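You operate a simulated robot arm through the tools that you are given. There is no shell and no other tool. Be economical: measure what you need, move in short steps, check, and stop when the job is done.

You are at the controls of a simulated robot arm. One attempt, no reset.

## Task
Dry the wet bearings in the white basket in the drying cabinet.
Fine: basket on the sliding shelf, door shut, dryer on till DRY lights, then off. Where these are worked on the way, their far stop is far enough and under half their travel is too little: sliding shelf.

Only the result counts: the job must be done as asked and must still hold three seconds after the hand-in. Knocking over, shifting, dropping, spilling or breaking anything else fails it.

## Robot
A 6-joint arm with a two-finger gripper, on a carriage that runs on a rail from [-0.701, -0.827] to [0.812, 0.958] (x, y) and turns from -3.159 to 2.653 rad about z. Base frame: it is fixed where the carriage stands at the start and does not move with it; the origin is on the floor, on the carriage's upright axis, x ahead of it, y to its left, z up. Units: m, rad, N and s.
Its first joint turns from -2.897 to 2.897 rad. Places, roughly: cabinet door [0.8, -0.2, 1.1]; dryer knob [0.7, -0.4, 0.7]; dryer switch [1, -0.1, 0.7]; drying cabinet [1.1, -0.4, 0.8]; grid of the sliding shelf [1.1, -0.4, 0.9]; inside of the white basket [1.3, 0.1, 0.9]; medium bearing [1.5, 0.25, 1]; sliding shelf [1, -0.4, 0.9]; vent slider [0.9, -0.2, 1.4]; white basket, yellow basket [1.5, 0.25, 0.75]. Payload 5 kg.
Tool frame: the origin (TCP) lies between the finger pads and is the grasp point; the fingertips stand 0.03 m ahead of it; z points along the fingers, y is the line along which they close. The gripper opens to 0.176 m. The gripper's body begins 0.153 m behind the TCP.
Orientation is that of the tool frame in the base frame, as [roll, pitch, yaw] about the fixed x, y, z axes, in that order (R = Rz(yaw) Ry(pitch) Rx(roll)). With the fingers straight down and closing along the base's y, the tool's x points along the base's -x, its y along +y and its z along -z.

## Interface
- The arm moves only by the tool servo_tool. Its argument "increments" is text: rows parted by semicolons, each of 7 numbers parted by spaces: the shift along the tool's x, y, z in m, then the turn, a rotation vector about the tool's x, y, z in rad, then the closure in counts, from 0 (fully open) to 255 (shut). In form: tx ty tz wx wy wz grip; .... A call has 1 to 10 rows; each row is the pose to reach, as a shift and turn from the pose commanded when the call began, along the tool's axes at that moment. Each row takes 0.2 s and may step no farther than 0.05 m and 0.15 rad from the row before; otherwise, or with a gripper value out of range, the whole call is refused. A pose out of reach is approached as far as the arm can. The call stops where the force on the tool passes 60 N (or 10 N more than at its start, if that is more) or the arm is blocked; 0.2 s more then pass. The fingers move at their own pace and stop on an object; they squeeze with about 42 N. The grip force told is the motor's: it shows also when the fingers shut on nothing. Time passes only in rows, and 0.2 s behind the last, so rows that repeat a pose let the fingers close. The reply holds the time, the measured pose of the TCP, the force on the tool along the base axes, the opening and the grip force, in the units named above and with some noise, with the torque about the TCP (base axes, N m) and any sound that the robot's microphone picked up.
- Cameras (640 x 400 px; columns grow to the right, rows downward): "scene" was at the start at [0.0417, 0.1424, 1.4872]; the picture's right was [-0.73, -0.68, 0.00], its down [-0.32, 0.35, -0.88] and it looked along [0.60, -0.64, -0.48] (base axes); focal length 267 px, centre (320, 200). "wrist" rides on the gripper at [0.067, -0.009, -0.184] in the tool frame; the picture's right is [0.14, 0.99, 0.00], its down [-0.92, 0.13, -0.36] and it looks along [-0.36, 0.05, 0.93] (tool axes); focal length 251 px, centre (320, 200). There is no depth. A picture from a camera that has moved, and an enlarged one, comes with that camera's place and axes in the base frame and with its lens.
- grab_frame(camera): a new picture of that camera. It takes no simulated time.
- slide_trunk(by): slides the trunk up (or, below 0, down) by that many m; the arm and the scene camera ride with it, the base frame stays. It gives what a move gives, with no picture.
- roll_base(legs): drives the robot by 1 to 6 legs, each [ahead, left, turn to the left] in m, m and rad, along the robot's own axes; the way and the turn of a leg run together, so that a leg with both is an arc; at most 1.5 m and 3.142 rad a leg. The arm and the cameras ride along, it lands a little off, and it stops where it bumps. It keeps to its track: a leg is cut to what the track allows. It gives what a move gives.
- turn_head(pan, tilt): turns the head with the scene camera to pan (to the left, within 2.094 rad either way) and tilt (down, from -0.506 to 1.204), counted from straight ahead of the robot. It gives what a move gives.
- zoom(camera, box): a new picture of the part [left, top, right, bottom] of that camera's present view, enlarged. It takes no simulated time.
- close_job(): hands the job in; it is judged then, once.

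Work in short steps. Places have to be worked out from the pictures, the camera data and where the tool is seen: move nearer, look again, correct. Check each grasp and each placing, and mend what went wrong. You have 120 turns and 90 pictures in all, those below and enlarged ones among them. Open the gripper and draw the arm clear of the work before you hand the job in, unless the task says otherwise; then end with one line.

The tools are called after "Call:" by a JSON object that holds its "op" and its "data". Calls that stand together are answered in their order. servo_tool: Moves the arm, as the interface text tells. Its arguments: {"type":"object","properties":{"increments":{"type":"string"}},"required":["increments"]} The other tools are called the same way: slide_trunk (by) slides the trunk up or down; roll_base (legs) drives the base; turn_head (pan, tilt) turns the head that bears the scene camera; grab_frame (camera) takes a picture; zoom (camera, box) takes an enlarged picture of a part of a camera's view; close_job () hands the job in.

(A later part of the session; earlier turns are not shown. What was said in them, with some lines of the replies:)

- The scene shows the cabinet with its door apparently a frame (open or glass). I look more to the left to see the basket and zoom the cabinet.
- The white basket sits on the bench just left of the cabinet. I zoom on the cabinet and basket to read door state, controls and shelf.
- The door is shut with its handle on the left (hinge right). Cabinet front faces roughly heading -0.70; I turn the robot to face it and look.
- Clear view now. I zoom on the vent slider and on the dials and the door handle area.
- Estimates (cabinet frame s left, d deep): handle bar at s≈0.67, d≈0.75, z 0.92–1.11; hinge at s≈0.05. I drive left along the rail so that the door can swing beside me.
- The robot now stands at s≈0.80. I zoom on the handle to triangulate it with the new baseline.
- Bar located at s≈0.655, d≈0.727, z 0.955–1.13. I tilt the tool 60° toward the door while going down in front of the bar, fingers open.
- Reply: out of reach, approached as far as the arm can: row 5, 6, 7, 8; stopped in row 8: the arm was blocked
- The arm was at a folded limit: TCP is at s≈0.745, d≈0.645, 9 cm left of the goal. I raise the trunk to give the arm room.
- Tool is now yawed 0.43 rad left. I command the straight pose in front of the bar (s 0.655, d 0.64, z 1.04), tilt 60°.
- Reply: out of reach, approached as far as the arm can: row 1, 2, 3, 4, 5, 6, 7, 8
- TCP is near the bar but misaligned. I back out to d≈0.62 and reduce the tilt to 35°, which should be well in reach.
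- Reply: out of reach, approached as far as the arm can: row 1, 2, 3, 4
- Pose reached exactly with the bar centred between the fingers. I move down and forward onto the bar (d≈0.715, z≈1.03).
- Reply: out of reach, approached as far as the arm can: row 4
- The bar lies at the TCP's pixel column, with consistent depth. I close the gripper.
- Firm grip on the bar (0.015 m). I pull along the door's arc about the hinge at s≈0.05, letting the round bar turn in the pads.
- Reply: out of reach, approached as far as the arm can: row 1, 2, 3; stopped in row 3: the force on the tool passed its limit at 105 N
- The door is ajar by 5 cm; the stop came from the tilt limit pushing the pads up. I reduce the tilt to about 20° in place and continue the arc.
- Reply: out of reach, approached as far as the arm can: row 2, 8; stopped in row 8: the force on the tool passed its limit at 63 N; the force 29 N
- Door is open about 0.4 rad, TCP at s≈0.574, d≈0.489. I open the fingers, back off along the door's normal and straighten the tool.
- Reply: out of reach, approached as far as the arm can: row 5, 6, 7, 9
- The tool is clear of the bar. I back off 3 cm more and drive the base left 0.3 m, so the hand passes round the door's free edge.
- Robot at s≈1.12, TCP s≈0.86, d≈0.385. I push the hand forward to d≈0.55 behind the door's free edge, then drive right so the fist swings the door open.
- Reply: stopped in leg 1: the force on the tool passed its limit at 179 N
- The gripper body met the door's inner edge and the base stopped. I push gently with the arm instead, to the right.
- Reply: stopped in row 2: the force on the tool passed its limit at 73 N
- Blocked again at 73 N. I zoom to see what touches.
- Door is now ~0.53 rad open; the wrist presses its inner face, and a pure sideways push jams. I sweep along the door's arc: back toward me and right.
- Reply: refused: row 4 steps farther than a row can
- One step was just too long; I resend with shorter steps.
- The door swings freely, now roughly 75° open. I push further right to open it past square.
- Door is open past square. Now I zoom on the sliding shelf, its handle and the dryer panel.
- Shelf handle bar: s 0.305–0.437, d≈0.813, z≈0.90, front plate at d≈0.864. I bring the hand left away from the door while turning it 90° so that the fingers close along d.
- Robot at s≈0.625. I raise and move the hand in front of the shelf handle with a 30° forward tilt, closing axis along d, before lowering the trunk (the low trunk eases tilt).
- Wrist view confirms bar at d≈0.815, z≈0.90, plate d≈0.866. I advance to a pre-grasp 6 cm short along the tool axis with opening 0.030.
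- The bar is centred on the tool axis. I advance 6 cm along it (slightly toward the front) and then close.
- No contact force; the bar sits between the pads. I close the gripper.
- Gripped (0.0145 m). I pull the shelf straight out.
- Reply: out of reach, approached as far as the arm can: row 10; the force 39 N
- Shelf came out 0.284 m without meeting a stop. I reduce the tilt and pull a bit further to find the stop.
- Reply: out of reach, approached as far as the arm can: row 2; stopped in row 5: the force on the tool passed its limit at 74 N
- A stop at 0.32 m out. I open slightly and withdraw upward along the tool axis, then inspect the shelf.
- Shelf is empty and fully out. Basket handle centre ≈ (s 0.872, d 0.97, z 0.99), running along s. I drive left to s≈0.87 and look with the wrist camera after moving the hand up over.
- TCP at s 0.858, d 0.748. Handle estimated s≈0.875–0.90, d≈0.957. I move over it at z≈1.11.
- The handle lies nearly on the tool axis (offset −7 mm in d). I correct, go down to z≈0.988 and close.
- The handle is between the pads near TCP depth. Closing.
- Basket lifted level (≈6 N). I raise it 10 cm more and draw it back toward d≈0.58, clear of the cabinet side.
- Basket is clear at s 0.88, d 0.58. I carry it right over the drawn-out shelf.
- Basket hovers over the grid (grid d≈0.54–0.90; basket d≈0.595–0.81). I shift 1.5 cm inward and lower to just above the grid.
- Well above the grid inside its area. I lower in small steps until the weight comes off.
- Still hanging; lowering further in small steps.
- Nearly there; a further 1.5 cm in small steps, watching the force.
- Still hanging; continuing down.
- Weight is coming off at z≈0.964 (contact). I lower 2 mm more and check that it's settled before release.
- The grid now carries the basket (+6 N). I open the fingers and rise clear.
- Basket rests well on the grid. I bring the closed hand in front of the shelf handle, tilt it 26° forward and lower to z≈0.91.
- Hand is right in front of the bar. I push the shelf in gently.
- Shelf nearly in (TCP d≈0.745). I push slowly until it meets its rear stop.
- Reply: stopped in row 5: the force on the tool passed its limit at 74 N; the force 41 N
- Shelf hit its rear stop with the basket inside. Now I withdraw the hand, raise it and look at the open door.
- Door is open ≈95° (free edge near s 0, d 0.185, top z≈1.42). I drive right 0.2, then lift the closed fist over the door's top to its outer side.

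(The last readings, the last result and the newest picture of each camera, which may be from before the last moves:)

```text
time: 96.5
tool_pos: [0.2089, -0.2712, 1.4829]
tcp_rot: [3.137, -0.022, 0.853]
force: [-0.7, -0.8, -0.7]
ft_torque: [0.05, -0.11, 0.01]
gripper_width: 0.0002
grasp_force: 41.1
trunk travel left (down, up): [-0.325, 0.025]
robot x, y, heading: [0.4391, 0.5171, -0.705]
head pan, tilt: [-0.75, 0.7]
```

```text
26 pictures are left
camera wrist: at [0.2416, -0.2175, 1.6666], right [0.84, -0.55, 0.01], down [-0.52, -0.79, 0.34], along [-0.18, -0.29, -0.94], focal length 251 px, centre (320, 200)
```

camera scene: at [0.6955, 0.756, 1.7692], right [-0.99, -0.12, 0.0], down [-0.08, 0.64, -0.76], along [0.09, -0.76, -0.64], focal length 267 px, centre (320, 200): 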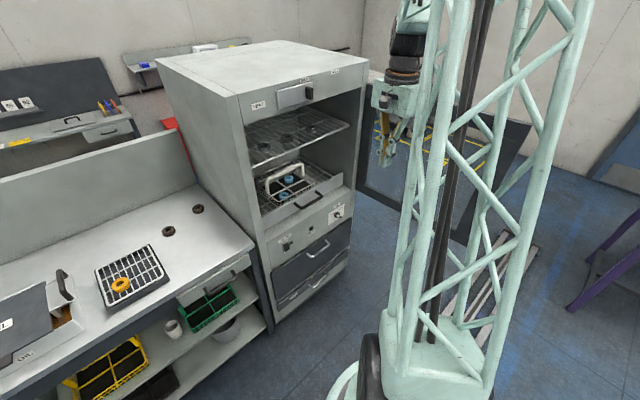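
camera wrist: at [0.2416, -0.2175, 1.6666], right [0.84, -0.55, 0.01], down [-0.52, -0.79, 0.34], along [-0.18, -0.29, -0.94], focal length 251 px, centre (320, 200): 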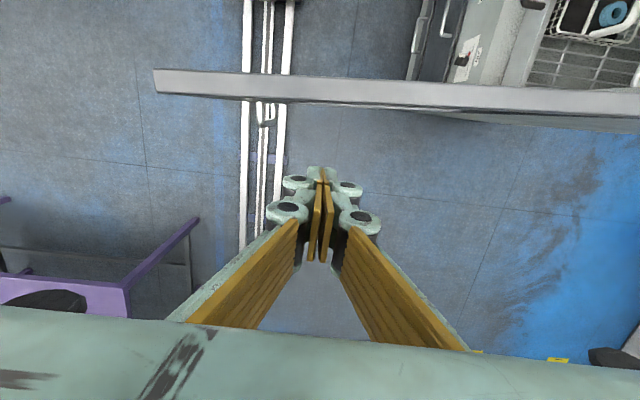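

The fist hangs on the door's outer side, door top at s≈0.005. I lower it and push the door along its closing arc.

Call:
{"op": "servo_tool", "data": {"increments": "0 0 0.045 0 0 0 255; 0 0 0.09 0 0 0 255; 0.035 0 0.09 0 0 0 255; 0.06 0 0.09 0 0 0 255; 0.095 0 0.09 0 0 0 255; 0.13 0 0.09 0 0 0 255; 0.165 0.001 0.09 0 0 0 255; 0.205 0.008 0.09 0 0 0 255; 0.24 0.016 0.09 0 0 0 255; 0.276 0.025 0.09 0 0 0 255"}}

Call:
{"op": "grab_frame", "data": {"camera": "wrist"}}

```text
time: 98.7
tool_pos: [0.4119, -0.0788, 1.3999]
tcp_rot: [3.137, -0.022, 0.852]
force: [0.9, -0.1, 0.3]
ft_torque: [0.01, 0.01, -0.02]
gripper_width: 0.0
grasp_force: 42.5
trunk travel left (down, up): [-0.325, 0.025]
robot x, y, heading: [0.4386, 0.518, -0.697]
head pan, tilt: [-0.75, 0.7]
```

```text
25 pictures are left
camera wrist: at [0.4448, -0.0242, 1.5829], right [0.84, -0.55, 0.01], down [-0.52, -0.79, 0.34], along [-0.18, -0.29, -0.94], focal length 251 px, centre (320, 200)
```

wrist: 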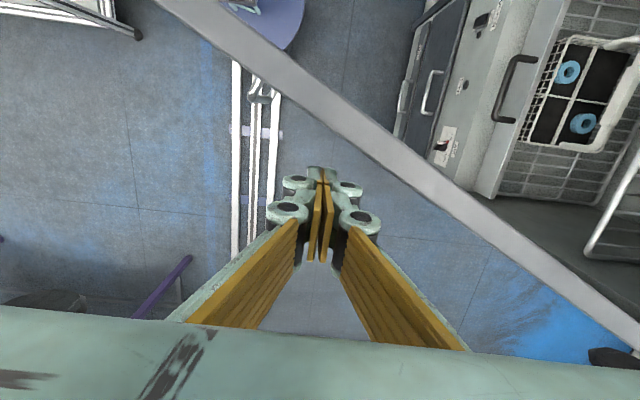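

It works; the door is now ≈55°. I continue along the arc.

Call:
{"op": "servo_tool", "data": {"increments": "0.035 0.015 0 0 0 0 255; 0.07 0.032 0 0 0 0 255; 0.101 0.052 0 0 0 0 255; 0.131 0.077 0 0 0 0 255; 0.16 0.102 0 0 0 0 255; 0.187 0.127 0 0 0 0 255; 0.212 0.16 0 0 0 0 255; 0.234 0.192 0 0 0 0 255; 0.2515 0.2206 0 0 0 0 255; 0.265 0.255 0 0 0 0 255"}}

Call:
{"op": "grab_frame", "data": {"camera": "wrist"}}

```text
time: 100.9
tool_pos: [0.7778, -0.0479, 1.4047]
tcp_rot: [3.137, -0.021, 0.853]
force: [0.3, 0.8, -1.3]
ft_torque: [0.04, 0.02, 0.0]
gripper_width: 0.0
grasp_force: 41.8
trunk travel left (down, up): [-0.325, 0.025]
robot x, y, heading: [0.4414, 0.5163, -0.701]
head pan, tilt: [-0.75, 0.7]
```

```text
24 pictures are left
camera wrist: at [0.8111, 0.0076, 1.5893], right [0.84, -0.55, 0.01], down [-0.52, -0.79, 0.34], along [-0.18, -0.29, -0.94], focal length 251 px, centre (320, 200)
```

wrist: 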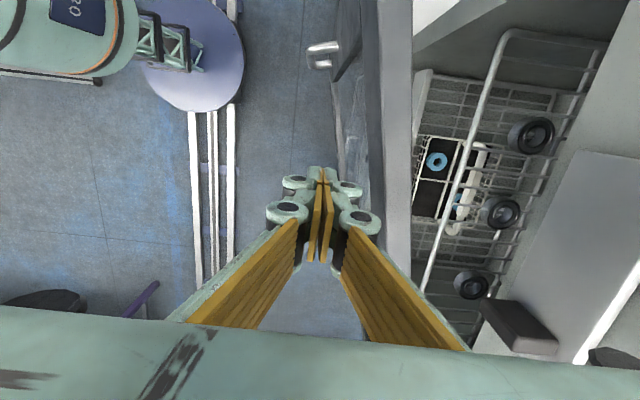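

Door is almost parallel to the front. I push straight in until it shuts.

Call:
{"op": "servo_tool", "data": {"increments": "0.005 0.03 0 0 0 0 255; 0.01 0.06 0 0 0 0 255; 0.012 0.085 0 0 0 0 255; 0.012 0.105 0 0 0 0 255; 0.012 0.12 0 0 0 0 255; 0.012 0.135 0 0 0 0 255; 0.012 0.15 0 0 0 0 255; 0.012 0.165 0 0 0 0 255"}}

Call:
{"op": "turn_head", "data": {"pan": -0.15, "tilt": 0.7}}

Call:
{"op": "grab_frame", "data": {"camera": "scene"}}

```text
time: 102.5
tool_pos: [0.8837, -0.1233, 1.4072]
tcp_rot: [-3.128, -0.023, 0.852]
force: [-23.5, 27.8, 15.0]
ft_torque: [-0.42, -0.46, 0.09]
gripper_width: 0.0
grasp_force: 41.7
trunk travel left (down, up): [-0.325, 0.025]
robot x, y, heading: [0.4352, 0.5176, -0.704]
head pan, tilt: [-0.75, 0.7]
stopped in row 7: the force on the tool passed its limit at 83 N (the readings are from after the stop); the commanded pose is now the measured one
```

```text
time: 103.5
tool_pos: [0.8844, -0.1245, 1.4057]
tcp_rot: [-3.131, -0.024, 0.852]
force: [-43.1, 36.8, 19.4]
ft_torque: [-0.41, -0.44, 0.01]
gripper_width: 0.0
grasp_force: 42.2
trunk travel left (down, up): [-0.325, 0.025]
robot x, y, heading: [0.4372, 0.5177, -0.705]
head pan, tilt: [-0.15, 0.7]
```

```text
23 pictures are left
camera scene: at [0.61, 0.6301, 1.7694], right [-0.75, -0.66, 0.0], down [-0.42, 0.48, -0.77], along [0.51, -0.58, -0.64], focal length 267 px, centre (320, 200)
```

scene: 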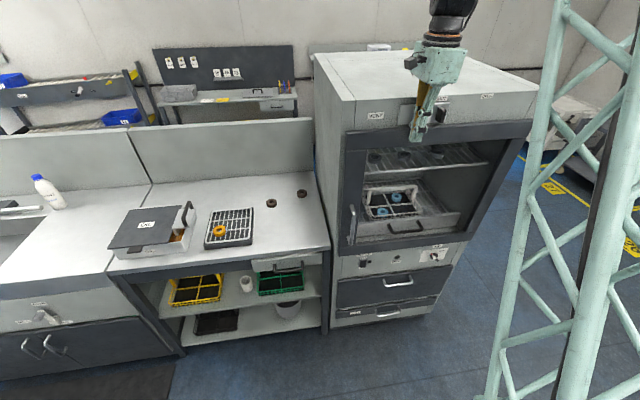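

It stopped against resistance at d≈0.755. I zoom on the door's left edge to see that it is flush.

Call:
{"op": "zoom", "data": {"camera": "scene", "box": [310, 90, 550, 270]}}

```text
2.22 times, centred on (430, 180) of scene
camera zoom: at [0.61, 0.6301, 1.7694], right [-0.75, -0.66, 0.0], down [-0.42, 0.48, -0.77], along [0.51, -0.58, -0.64], focal length 593 px, centre (76, 244)
```

zoom: 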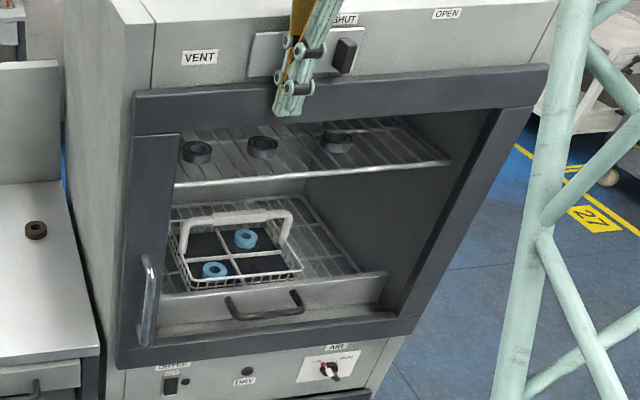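

The door looks flush and shut. I back off, rotate the hand 90° so the flat finger sides lead, and lower the trunk fully to work the switch (≈ s 0.562, d 0.796, z 0.73; OFF top, ON bottom).

Call:
{"op": "servo_tool", "data": {"increments": "0 -0.03 0 0 0 -0.05 255; 0 -0.06 0 0 0 -0.19 255; 0 -0.1 0 0 0 -0.33 255; 0 -0.14 0 0 0 -0.47 255; 0 -0.18 0 0 0 -0.61 255; 0 -0.2 0 0 0 -0.75 255; 0 -0.2 0 0 0 -0.9 255; 0 -0.2 0 0 0 -1.05 255; 0 -0.2 0 0 0 -1.2 255; 0 -0.2 0 0 0 -1.35 255"}}

Call:
{"op": "slide_trunk", "data": {"by": -0.325}}

Call:
{"op": "turn_head", "data": {"pan": -0.15, "tilt": 0.7}}

Call:
{"op": "grab_frame", "data": {"camera": "scene"}}

```text
time: 105.7
tool_pos: [0.7376, 0.0035, 1.4063]
tcp_rot: [3.121, -0.019, 2.203]
force: [0.1, -0.8, 0.2]
ft_torque: [0.03, 0.06, 0.03]
gripper_width: 0.0
grasp_force: 42.1
trunk travel left (down, up): [-0.325, 0.025]
robot x, y, heading: [0.4362, 0.5161, -0.702]
head pan, tilt: [-0.15, 0.7]
```

```text
time: 108.9
tool_pos: [0.7371, 0.0029, 1.0801]
tcp_rot: [3.123, -0.018, 2.201]
force: [-0.4, 0.0, -0.8]
ft_torque: [-0.01, 0.01, 0.02]
gripper_width: 0.0
grasp_force: 42.0
trunk travel left (down, up): [0.0, 0.35]
robot x, y, heading: [0.4371, 0.5174, -0.693]
head pan, tilt: [-0.15, 0.7]
```

```text
time: 109.5
tool_pos: [0.7374, 0.0037, 1.0816]
tcp_rot: [3.12, -0.017, 2.204]
force: [0.4, 0.2, 1.2]
ft_torque: [0.0, 0.02, -0.01]
gripper_width: 0.0001
grasp_force: 42.1
trunk travel left (down, up): [0.0, 0.35]
robot x, y, heading: [0.4398, 0.5184, -0.695]
head pan, tilt: [-0.15, 0.7]
```

```text
21 pictures are left
camera scene: at [0.6143, 0.6262, 1.4443], right [-0.75, -0.66, 0.0], down [-0.42, 0.48, -0.76], along [0.5, -0.57, -0.64], focal length 267 px, centre (320, 200)
```

scene: 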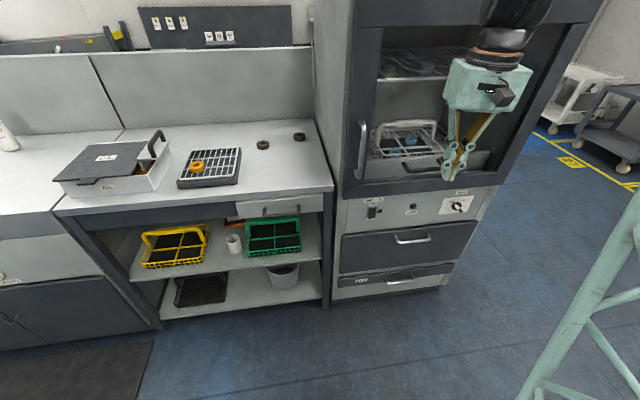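

Door looks fully shut. I zoom on the switch panel to refine the switch position.

Call:
{"op": "zoom", "data": {"camera": "scene", "box": [340, 180, 500, 280]}}

```text
4.00 times, centred on (420, 230) of scene
camera zoom: at [0.6143, 0.6262, 1.4443], right [-0.75, -0.66, 0.0], down [-0.42, 0.48, -0.76], along [0.5, -0.57, -0.64], focal length 1068 px, centre (-80, 80)
```

zoom: 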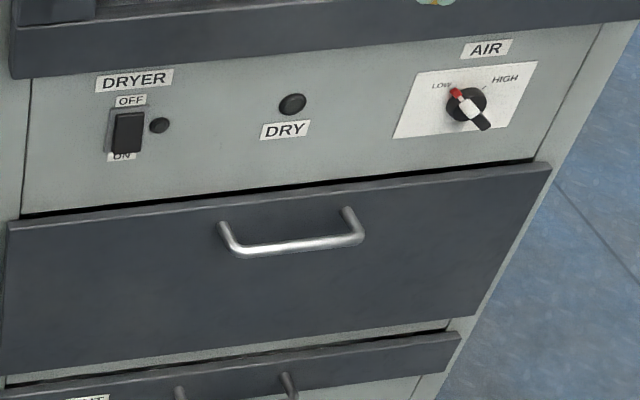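

Rocker refined: s≈0.565, z 0.705–0.755, with the lower (ON) half standing out. I square the hand's yaw and move in front of it.

Call:
{"op": "servo_tool", "data": {"increments": "0.007 0.028 0.03 0 0 -0.08 255; 0.014 0.056 0.07 0 0 -0.16 255; 0.02 0.083 0.11 0 0 -0.235 255; 0.02 0.083 0.13 0 0 -0.235 255"}}

Call:
{"op": "servo_tool", "data": {"increments": "0 0 0.03 0 -0.1 0 255; 0 0 0.06 0 -0.2 0 255; 0 0 0.09 0 -0.3 0 255; 0 0 0.12 0 -0.4 0 255; 0 0 0.14 0 -0.5 0 255; 0 0 0.16 0 -0.6 0 255; 0 0 0.17 0 -0.6 0 255"}}

Call:
{"op": "grab_frame", "data": {"camera": "wrist"}}

```text
time: 110.5
tool_pos: [0.7936, 0.0725, 0.9542]
tcp_rot: [3.117, -0.014, 2.438]
force: [0.0, 0.9, -1.0]
ft_torque: [-0.07, 0.01, -0.02]
gripper_width: 0.0001
grasp_force: 42.0
trunk travel left (down, up): [0.0, 0.35]
robot x, y, heading: [0.4378, 0.5157, -0.699]
head pan, tilt: [-0.15, 0.7]
```

```text
time: 112.3
tool_pos: [0.8535, 0.0942, 0.815]
tcp_rot: [2.961, 0.5, 2.589]
force: [0.2, 0.0, 1.2]
ft_torque: [-0.04, 0.04, -0.05]
gripper_width: 0.0
grasp_force: 42.1
out of reach, approached as far as the arm can: row 3, 4, 5, 6, 7
trunk travel left (down, up): [0.0, 0.35]
robot x, y, heading: [0.4361, 0.5167, -0.695]
head pan, tilt: [-0.15, 0.7]
stopped in row 7: the arm was blocked; the commanded pose is now the measured one
```

```text
19 pictures are left
camera wrist: at [0.7085, 0.135, 0.9388], right [0.33, 0.94, 0.09], down [0.57, -0.28, 0.77], along [0.75, -0.21, -0.63], focal length 251 px, centre (320, 200)
```

wrist: 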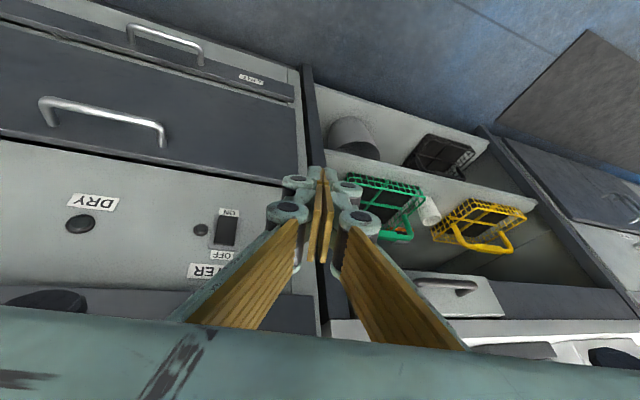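

The tilt is limited with the base this close behind. I drive the base left 0.3 m (a larger side offset worked earlier) and re-pose the hand.

Call:
{"op": "roll_base", "data": {"legs": [[0, 0.3, 0]]}}

```text
time: 114.4
tool_pos: [1.0505, 0.3255, 0.8155]
tcp_rot: [2.96, 0.5, 2.588]
force: [-0.1, 0.1, 0.6]
ft_torque: [0.0, 0.02, -0.01]
gripper_width: 0.0
grasp_force: 42.0
trunk travel left (down, up): [0.0, 0.35]
robot x, y, heading: [0.6343, 0.7471, -0.706]
head pan, tilt: [-0.15, 0.7]
```

Now TCP s≈0.93. I command the pose in front of the switch: s 0.565, d 0.66, z 0.79, tilt 0.55 rad.

Call:
{"op": "servo_tool", "data": {"increments": "0 -0.0368 -0.0038 0.026 -0.006 0.0125 255; 0 -0.0736 -0.0076 0.051 -0.012 0.025 255; 0 -0.1104 -0.0114 0.077 -0.018 0.037 255; 0 -0.1472 -0.0151 0.103 -0.025 0.05 255; 0 -0.184 -0.0189 0.128 -0.031 0.062 255; 0 -0.2208 -0.0227 0.154 -0.037 0.075 255; 0 -0.2576 -0.0265 0.18 -0.043 0.087 255; 0 -0.2945 -0.0302 0.205 -0.049 0.1 255; 0 -0.3313 -0.034 0.231 -0.055 0.112 255; 0 -0.3681 -0.0378 0.2565 -0.0617 0.1247 255"}}

Call:
{"op": "grab_frame", "data": {"camera": "wrist"}}

```text
time: 116.6
tool_pos: [0.8685, 0.0046, 0.7888]
tcp_rot: [-3.14, 0.549, 2.439]
force: [0.8, -0.1, -0.5]
ft_torque: [-0.05, 0.09, -0.07]
gripper_width: 0.0001
grasp_force: 41.9
trunk travel left (down, up): [0.0, 0.35]
robot x, y, heading: [0.6361, 0.7459, -0.703]
head pan, tilt: [-0.15, 0.7]
```

```text
18 pictures are left
camera wrist: at [0.7447, 0.0958, 0.9096], right [0.55, 0.83, -0.07], down [0.54, -0.29, 0.79], along [0.64, -0.47, -0.61], focal length 251 px, centre (320, 200)
```

wrist: 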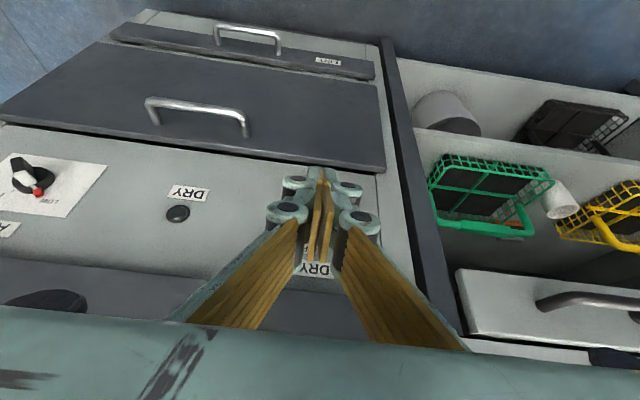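

Pose reached exactly and the fingers cover the switch. I lower to z≈0.732, so the fingertip's leading corner faces the ON half, then push forward.

Call:
{"op": "servo_tool", "data": {"increments": "-0.002 0 0.035 0 0 0 255; -0.0043 0 0.0695 0 0 0 255; -0.0043 0 0.0695 0 0 0 255"}}

Call:
{"op": "servo_tool", "data": {"increments": "-0.0171 0 0.0104 0 0 0 255; -0.0299 0 0.0183 0 0 0 255; -0.0384 0 0.0235 0 0 0 255; -0.0469 0 0.0287 0 0 0 255; -0.0555 0 0.0339 0 0 0 255; -0.064 0 0.0392 0 0 0 255; -0.0725 0 0.0444 0 0 0 255"}}

Call:
{"op": "zoom", "data": {"camera": "scene", "box": [360, 160, 560, 285]}}

```text
time: 117.4
tool_pos: [0.8986, -0.021, 0.7304]
tcp_rot: [-3.14, 0.549, 2.44]
force: [-0.5, 0.5, -0.6]
ft_torque: [-0.03, -0.03, 0.02]
gripper_width: 0.0
grasp_force: 41.9
trunk travel left (down, up): [0.0, 0.35]
robot x, y, heading: [0.6356, 0.7482, -0.7]
head pan, tilt: [-0.15, 0.7]
```

```text
time: 118.8
tool_pos: [0.9476, -0.0644, 0.7266]
tcp_rot: [3.14, 0.537, 2.435]
force: [-4.9, 5.2, -5.3]
ft_torque: [0.29, 0.28, 0.03]
gripper_width: 0.0059
grasp_force: 45.0
trunk travel left (down, up): [0.0, 0.35]
robot x, y, heading: [0.6305, 0.7518, -0.701]
head pan, tilt: [-0.15, 0.7]
heard: click
stopped in row 7: the force on the tool passed its limit at 79 N (the readings are from after the stop); the commanded pose is now the measured one
```

```text
3.20 times, centred on (460, 222) of scene
camera zoom: at [0.8108, 0.8573, 1.4441], right [-0.75, -0.66, 0.0], down [-0.42, 0.49, -0.77], along [0.5, -0.58, -0.64], focal length 854 px, centre (-128, 128)
```

zoom: 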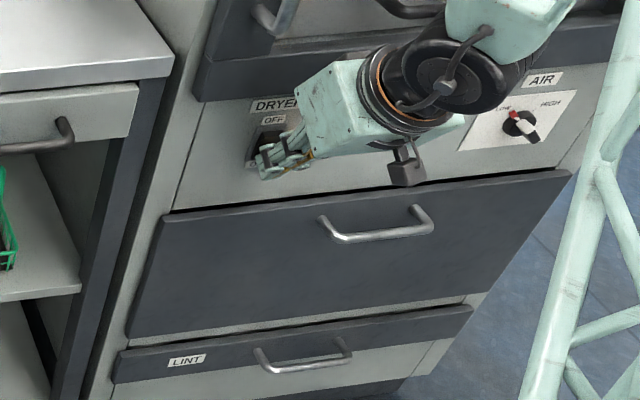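

A click was heard. I back off 10 cm and look at the lamps.

Call:
{"op": "servo_tool", "data": {"increments": "0.026 0 -0.0155 0 0 0 255; 0.06 0 -0.036 0 0 0 255; 0.094 0 -0.056 0 0 0 255; 0.12 0 -0.072 0 0 0 255"}}

Call:
{"op": "zoom", "data": {"camera": "scene", "box": [380, 160, 540, 260]}}

```text
time: 119.8
tool_pos: [0.8425, 0.0273, 0.7283]
tcp_rot: [3.141, 0.539, 2.437]
force: [0.6, -0.2, 0.2]
ft_torque: [0.02, 0.11, -0.03]
gripper_width: 0.0
grasp_force: 44.5
trunk travel left (down, up): [0.0, 0.35]
robot x, y, heading: [0.6357, 0.7508, -0.7]
head pan, tilt: [-0.15, 0.7]
```

```text
4.00 times, centred on (460, 210) of scene
camera zoom: at [0.8118, 0.8569, 1.4442], right [-0.75, -0.66, 0.0], down [-0.42, 0.49, -0.76], along [0.5, -0.58, -0.64], focal length 1068 px, centre (-240, 160)
```

zoom: 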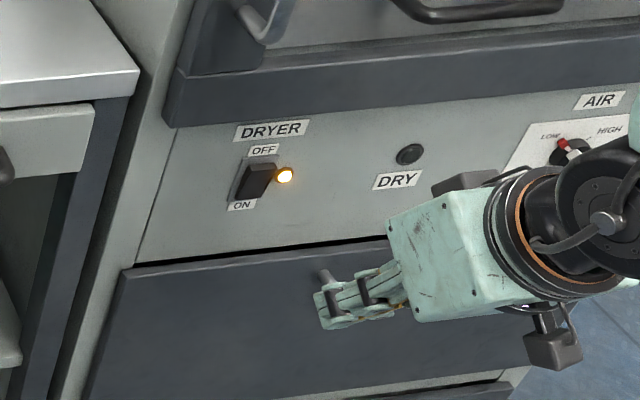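

The dryer lamp is lit. I wait with repeated poses, then look at the DRY lamp.

Call:
{"op": "servo_tool", "data": {"increments": "0 0 0 0 0 0 255; 0 0 0 0 0 0 255; 0 0 0 0 0 0 255; 0 0 0 0 0 0 255; 0 0 0 0 0 0 255; 0 0 0 0 0 0 255; 0 0 0 0 0 0 255; 0 0 0 0 0 0 255; 0 0 0 0 0 0 255; 0 0 0 0 0 0 255"}}

Call:
{"op": "servo_tool", "data": {"increments": "0 0 0 0 0 0 255; 0 0 0 0 0 0 255; 0 0 0 0 0 0 255; 0 0 0 0 0 0 255; 0 0 0 0 0 0 255; 0 0 0 0 0 0 255; 0 0 0 0 0 0 255; 0 0 0 0 0 0 255; 0 0 0 0 0 0 255; 0 0 0 0 0 0 255"}}

Call:
{"op": "servo_tool", "data": {"increments": "0 0 0 0 0 0 255; 0 0 0 0 0 0 255; 0 0 0 0 0 0 255; 0 0 0 0 0 0 255; 0 0 0 0 0 0 255; 0 0 0 0 0 0 255; 0 0 0 0 0 0 255; 0 0 0 0 0 0 255; 0 0 0 0 0 0 255; 0 0 0 0 0 0 255"}}

Call:
{"op": "zoom", "data": {"camera": "scene", "box": [380, 160, 540, 260]}}

```text
time: 122.0
tool_pos: [0.8414, 0.0264, 0.7289]
tcp_rot: [3.14, 0.54, 2.438]
force: [-0.1, -0.6, 0.0]
ft_torque: [0.03, -0.01, -0.03]
gripper_width: 0.0
grasp_force: 44.5
trunk travel left (down, up): [0.0, 0.35]
robot x, y, heading: [0.6355, 0.7513, -0.706]
head pan, tilt: [-0.15, 0.7]
```

```text
time: 124.2
tool_pos: [0.8424, 0.0266, 0.7292]
tcp_rot: [3.14, 0.538, 2.436]
force: [0.2, -0.5, -0.7]
ft_torque: [-0.01, -0.01, 0.0]
gripper_width: 0.0
grasp_force: 44.7
trunk travel left (down, up): [0.0, 0.35]
robot x, y, heading: [0.6376, 0.7514, -0.705]
head pan, tilt: [-0.15, 0.7]
```

```text
time: 126.4
tool_pos: [0.8428, 0.0262, 0.7282]
tcp_rot: [3.141, 0.541, 2.437]
force: [-0.8, 1.0, 0.4]
ft_torque: [0.02, -0.03, 0.01]
gripper_width: 0.0
grasp_force: 44.7
trunk travel left (down, up): [0.0, 0.35]
robot x, y, heading: [0.6332, 0.7491, -0.701]
head pan, tilt: [-0.15, 0.7]
```

```text
4.00 times, centred on (460, 210) of scene
camera zoom: at [0.8112, 0.8573, 1.4443], right [-0.75, -0.66, 0.0], down [-0.42, 0.49, -0.76], along [0.5, -0.58, -0.64], focal length 1068 px, centre (-240, 160)
```

zoom: 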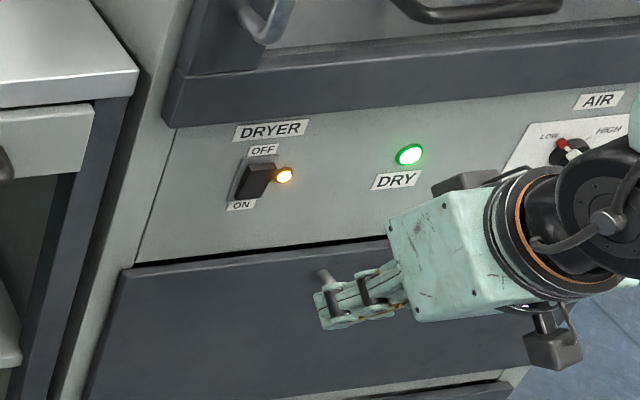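

DRY is lit. Now I raise the fingertip to the OFF (upper) half, z TCP≈0.762, and push.

Call:
{"op": "servo_tool", "data": {"increments": "-0.0175 0 -0.029 0 0 0 255; -0.05 0 -0.01 0 0 0 255; -0.0818 0 0.0095 0 0 0 255; -0.0818 0 0.0095 0 0 0 255"}}

Call:
{"op": "servo_tool", "data": {"increments": "-0.0171 0 0.0103 0 0 0 255; -0.03 0 0.018 0 0 0 255; -0.0386 0 0.0232 0 0 0 255; -0.0471 0 0.0283 0 0 0 255; -0.0557 0 0.0335 0 0 0 255; -0.064 0 0.0386 0 0 0 255; -0.0728 0 0.0438 0 0 0 255"}}

```text
time: 127.4
tool_pos: [0.899, -0.0225, 0.7634]
tcp_rot: [3.14, 0.538, 2.435]
force: [-0.6, 0.0, 0.4]
ft_torque: [-0.04, 0.0, -0.06]
gripper_width: 0.0003
grasp_force: 44.6
trunk travel left (down, up): [0.0, 0.35]
robot x, y, heading: [0.6353, 0.7502, -0.707]
head pan, tilt: [-0.15, 0.7]
```

```text
time: 128.8
tool_pos: [0.9479, -0.0655, 0.7612]
tcp_rot: [3.139, 0.531, 2.432]
force: [-15.6, 23.1, 14.6]
ft_torque: [0.13, -0.18, 0.24]
gripper_width: 0.0059
grasp_force: 44.8
trunk travel left (down, up): [0.0, 0.35]
robot x, y, heading: [0.6358, 0.7486, -0.707]
head pan, tilt: [-0.15, 0.7]
heard: click
stopped in row 6: the force on the tool passed its limit at 76 N (the readings are from after the stop); the commanded pose is now the measured one
```

A click again. I withdraw and check the lamps.

Call:
{"op": "servo_tool", "data": {"increments": "0.026 0 -0.0155 0 0 0 255; 0.06 0 -0.036 0 0 0 255; 0.094 0 -0.056 0 0 0 255; 0.13 0 -0.078 0 0 0 255; 0.165 0 -0.095 0 0 0 180; 0.165 0 -0.095 0 0 0 100; 0.165 0 -0.095 0 0 0 100"}}

Call:
{"op": "zoom", "data": {"camera": "scene", "box": [380, 160, 540, 260]}}

Call:
{"op": "grab_frame", "data": {"camera": "scene"}}

```text
time: 130.4
tool_pos: [0.8044, 0.0583, 0.7596]
tcp_rot: [3.141, 0.533, 2.432]
force: [-0.2, 0.6, -0.1]
ft_torque: [-0.04, -0.03, -0.02]
gripper_width: 0.1068
grasp_force: 0.1
trunk travel left (down, up): [0.0, 0.35]
robot x, y, heading: [0.6301, 0.7496, -0.71]
head pan, tilt: [-0.15, 0.7]
```

```text
4.00 times, centred on (460, 210) of scene
camera zoom: at [0.8113, 0.8573, 1.4443], right [-0.76, -0.66, 0.0], down [-0.42, 0.49, -0.77], along [0.5, -0.58, -0.64], focal length 1068 px, centre (-240, 160)
```

zoom: 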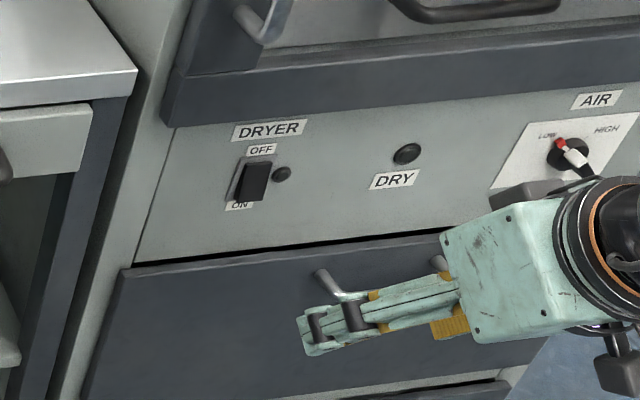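

```text
13 pictures are left
camera scene: at [0.8113, 0.8573, 1.4443], right [-0.76, -0.66, 0.0], down [-0.42, 0.49, -0.77], along [0.5, -0.58, -0.64], focal length 267 px, centre (320, 200)
```

scene: 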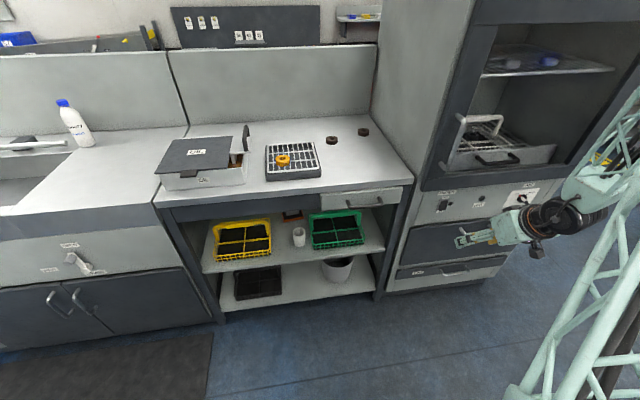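

Dryer is off. A last look at the door's seam.

Call:
{"op": "zoom", "data": {"camera": "scene", "box": [400, 40, 600, 210]}}

```text
2.35 times, centred on (500, 125) of scene
camera zoom: at [0.8113, 0.8573, 1.4443], right [-0.76, -0.66, 0.0], down [-0.42, 0.49, -0.77], along [0.5, -0.58, -0.64], focal length 628 px, centre (-104, 376)
```

zoom: 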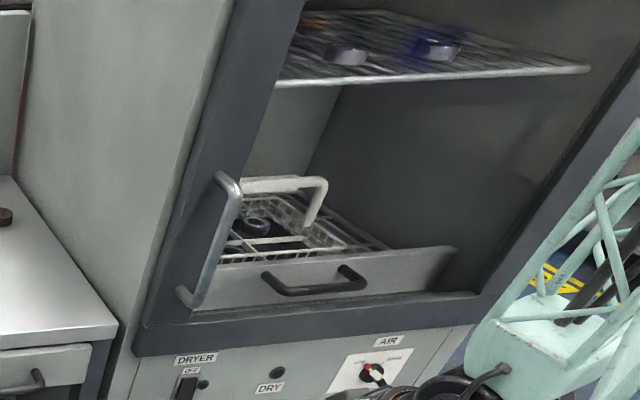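

The bearings have turned grey (dry), the door is flush, the dryer is off, and the hand is open and clear. I hand the job in.

Call:
{"op": "close_job", "data": {}}

```text
The job is handed in.
```

The bearings are dried: the white basket is on the sliding shelf inside the cabinet, the door is shut, and I switched the dryer off once DRY had lit.
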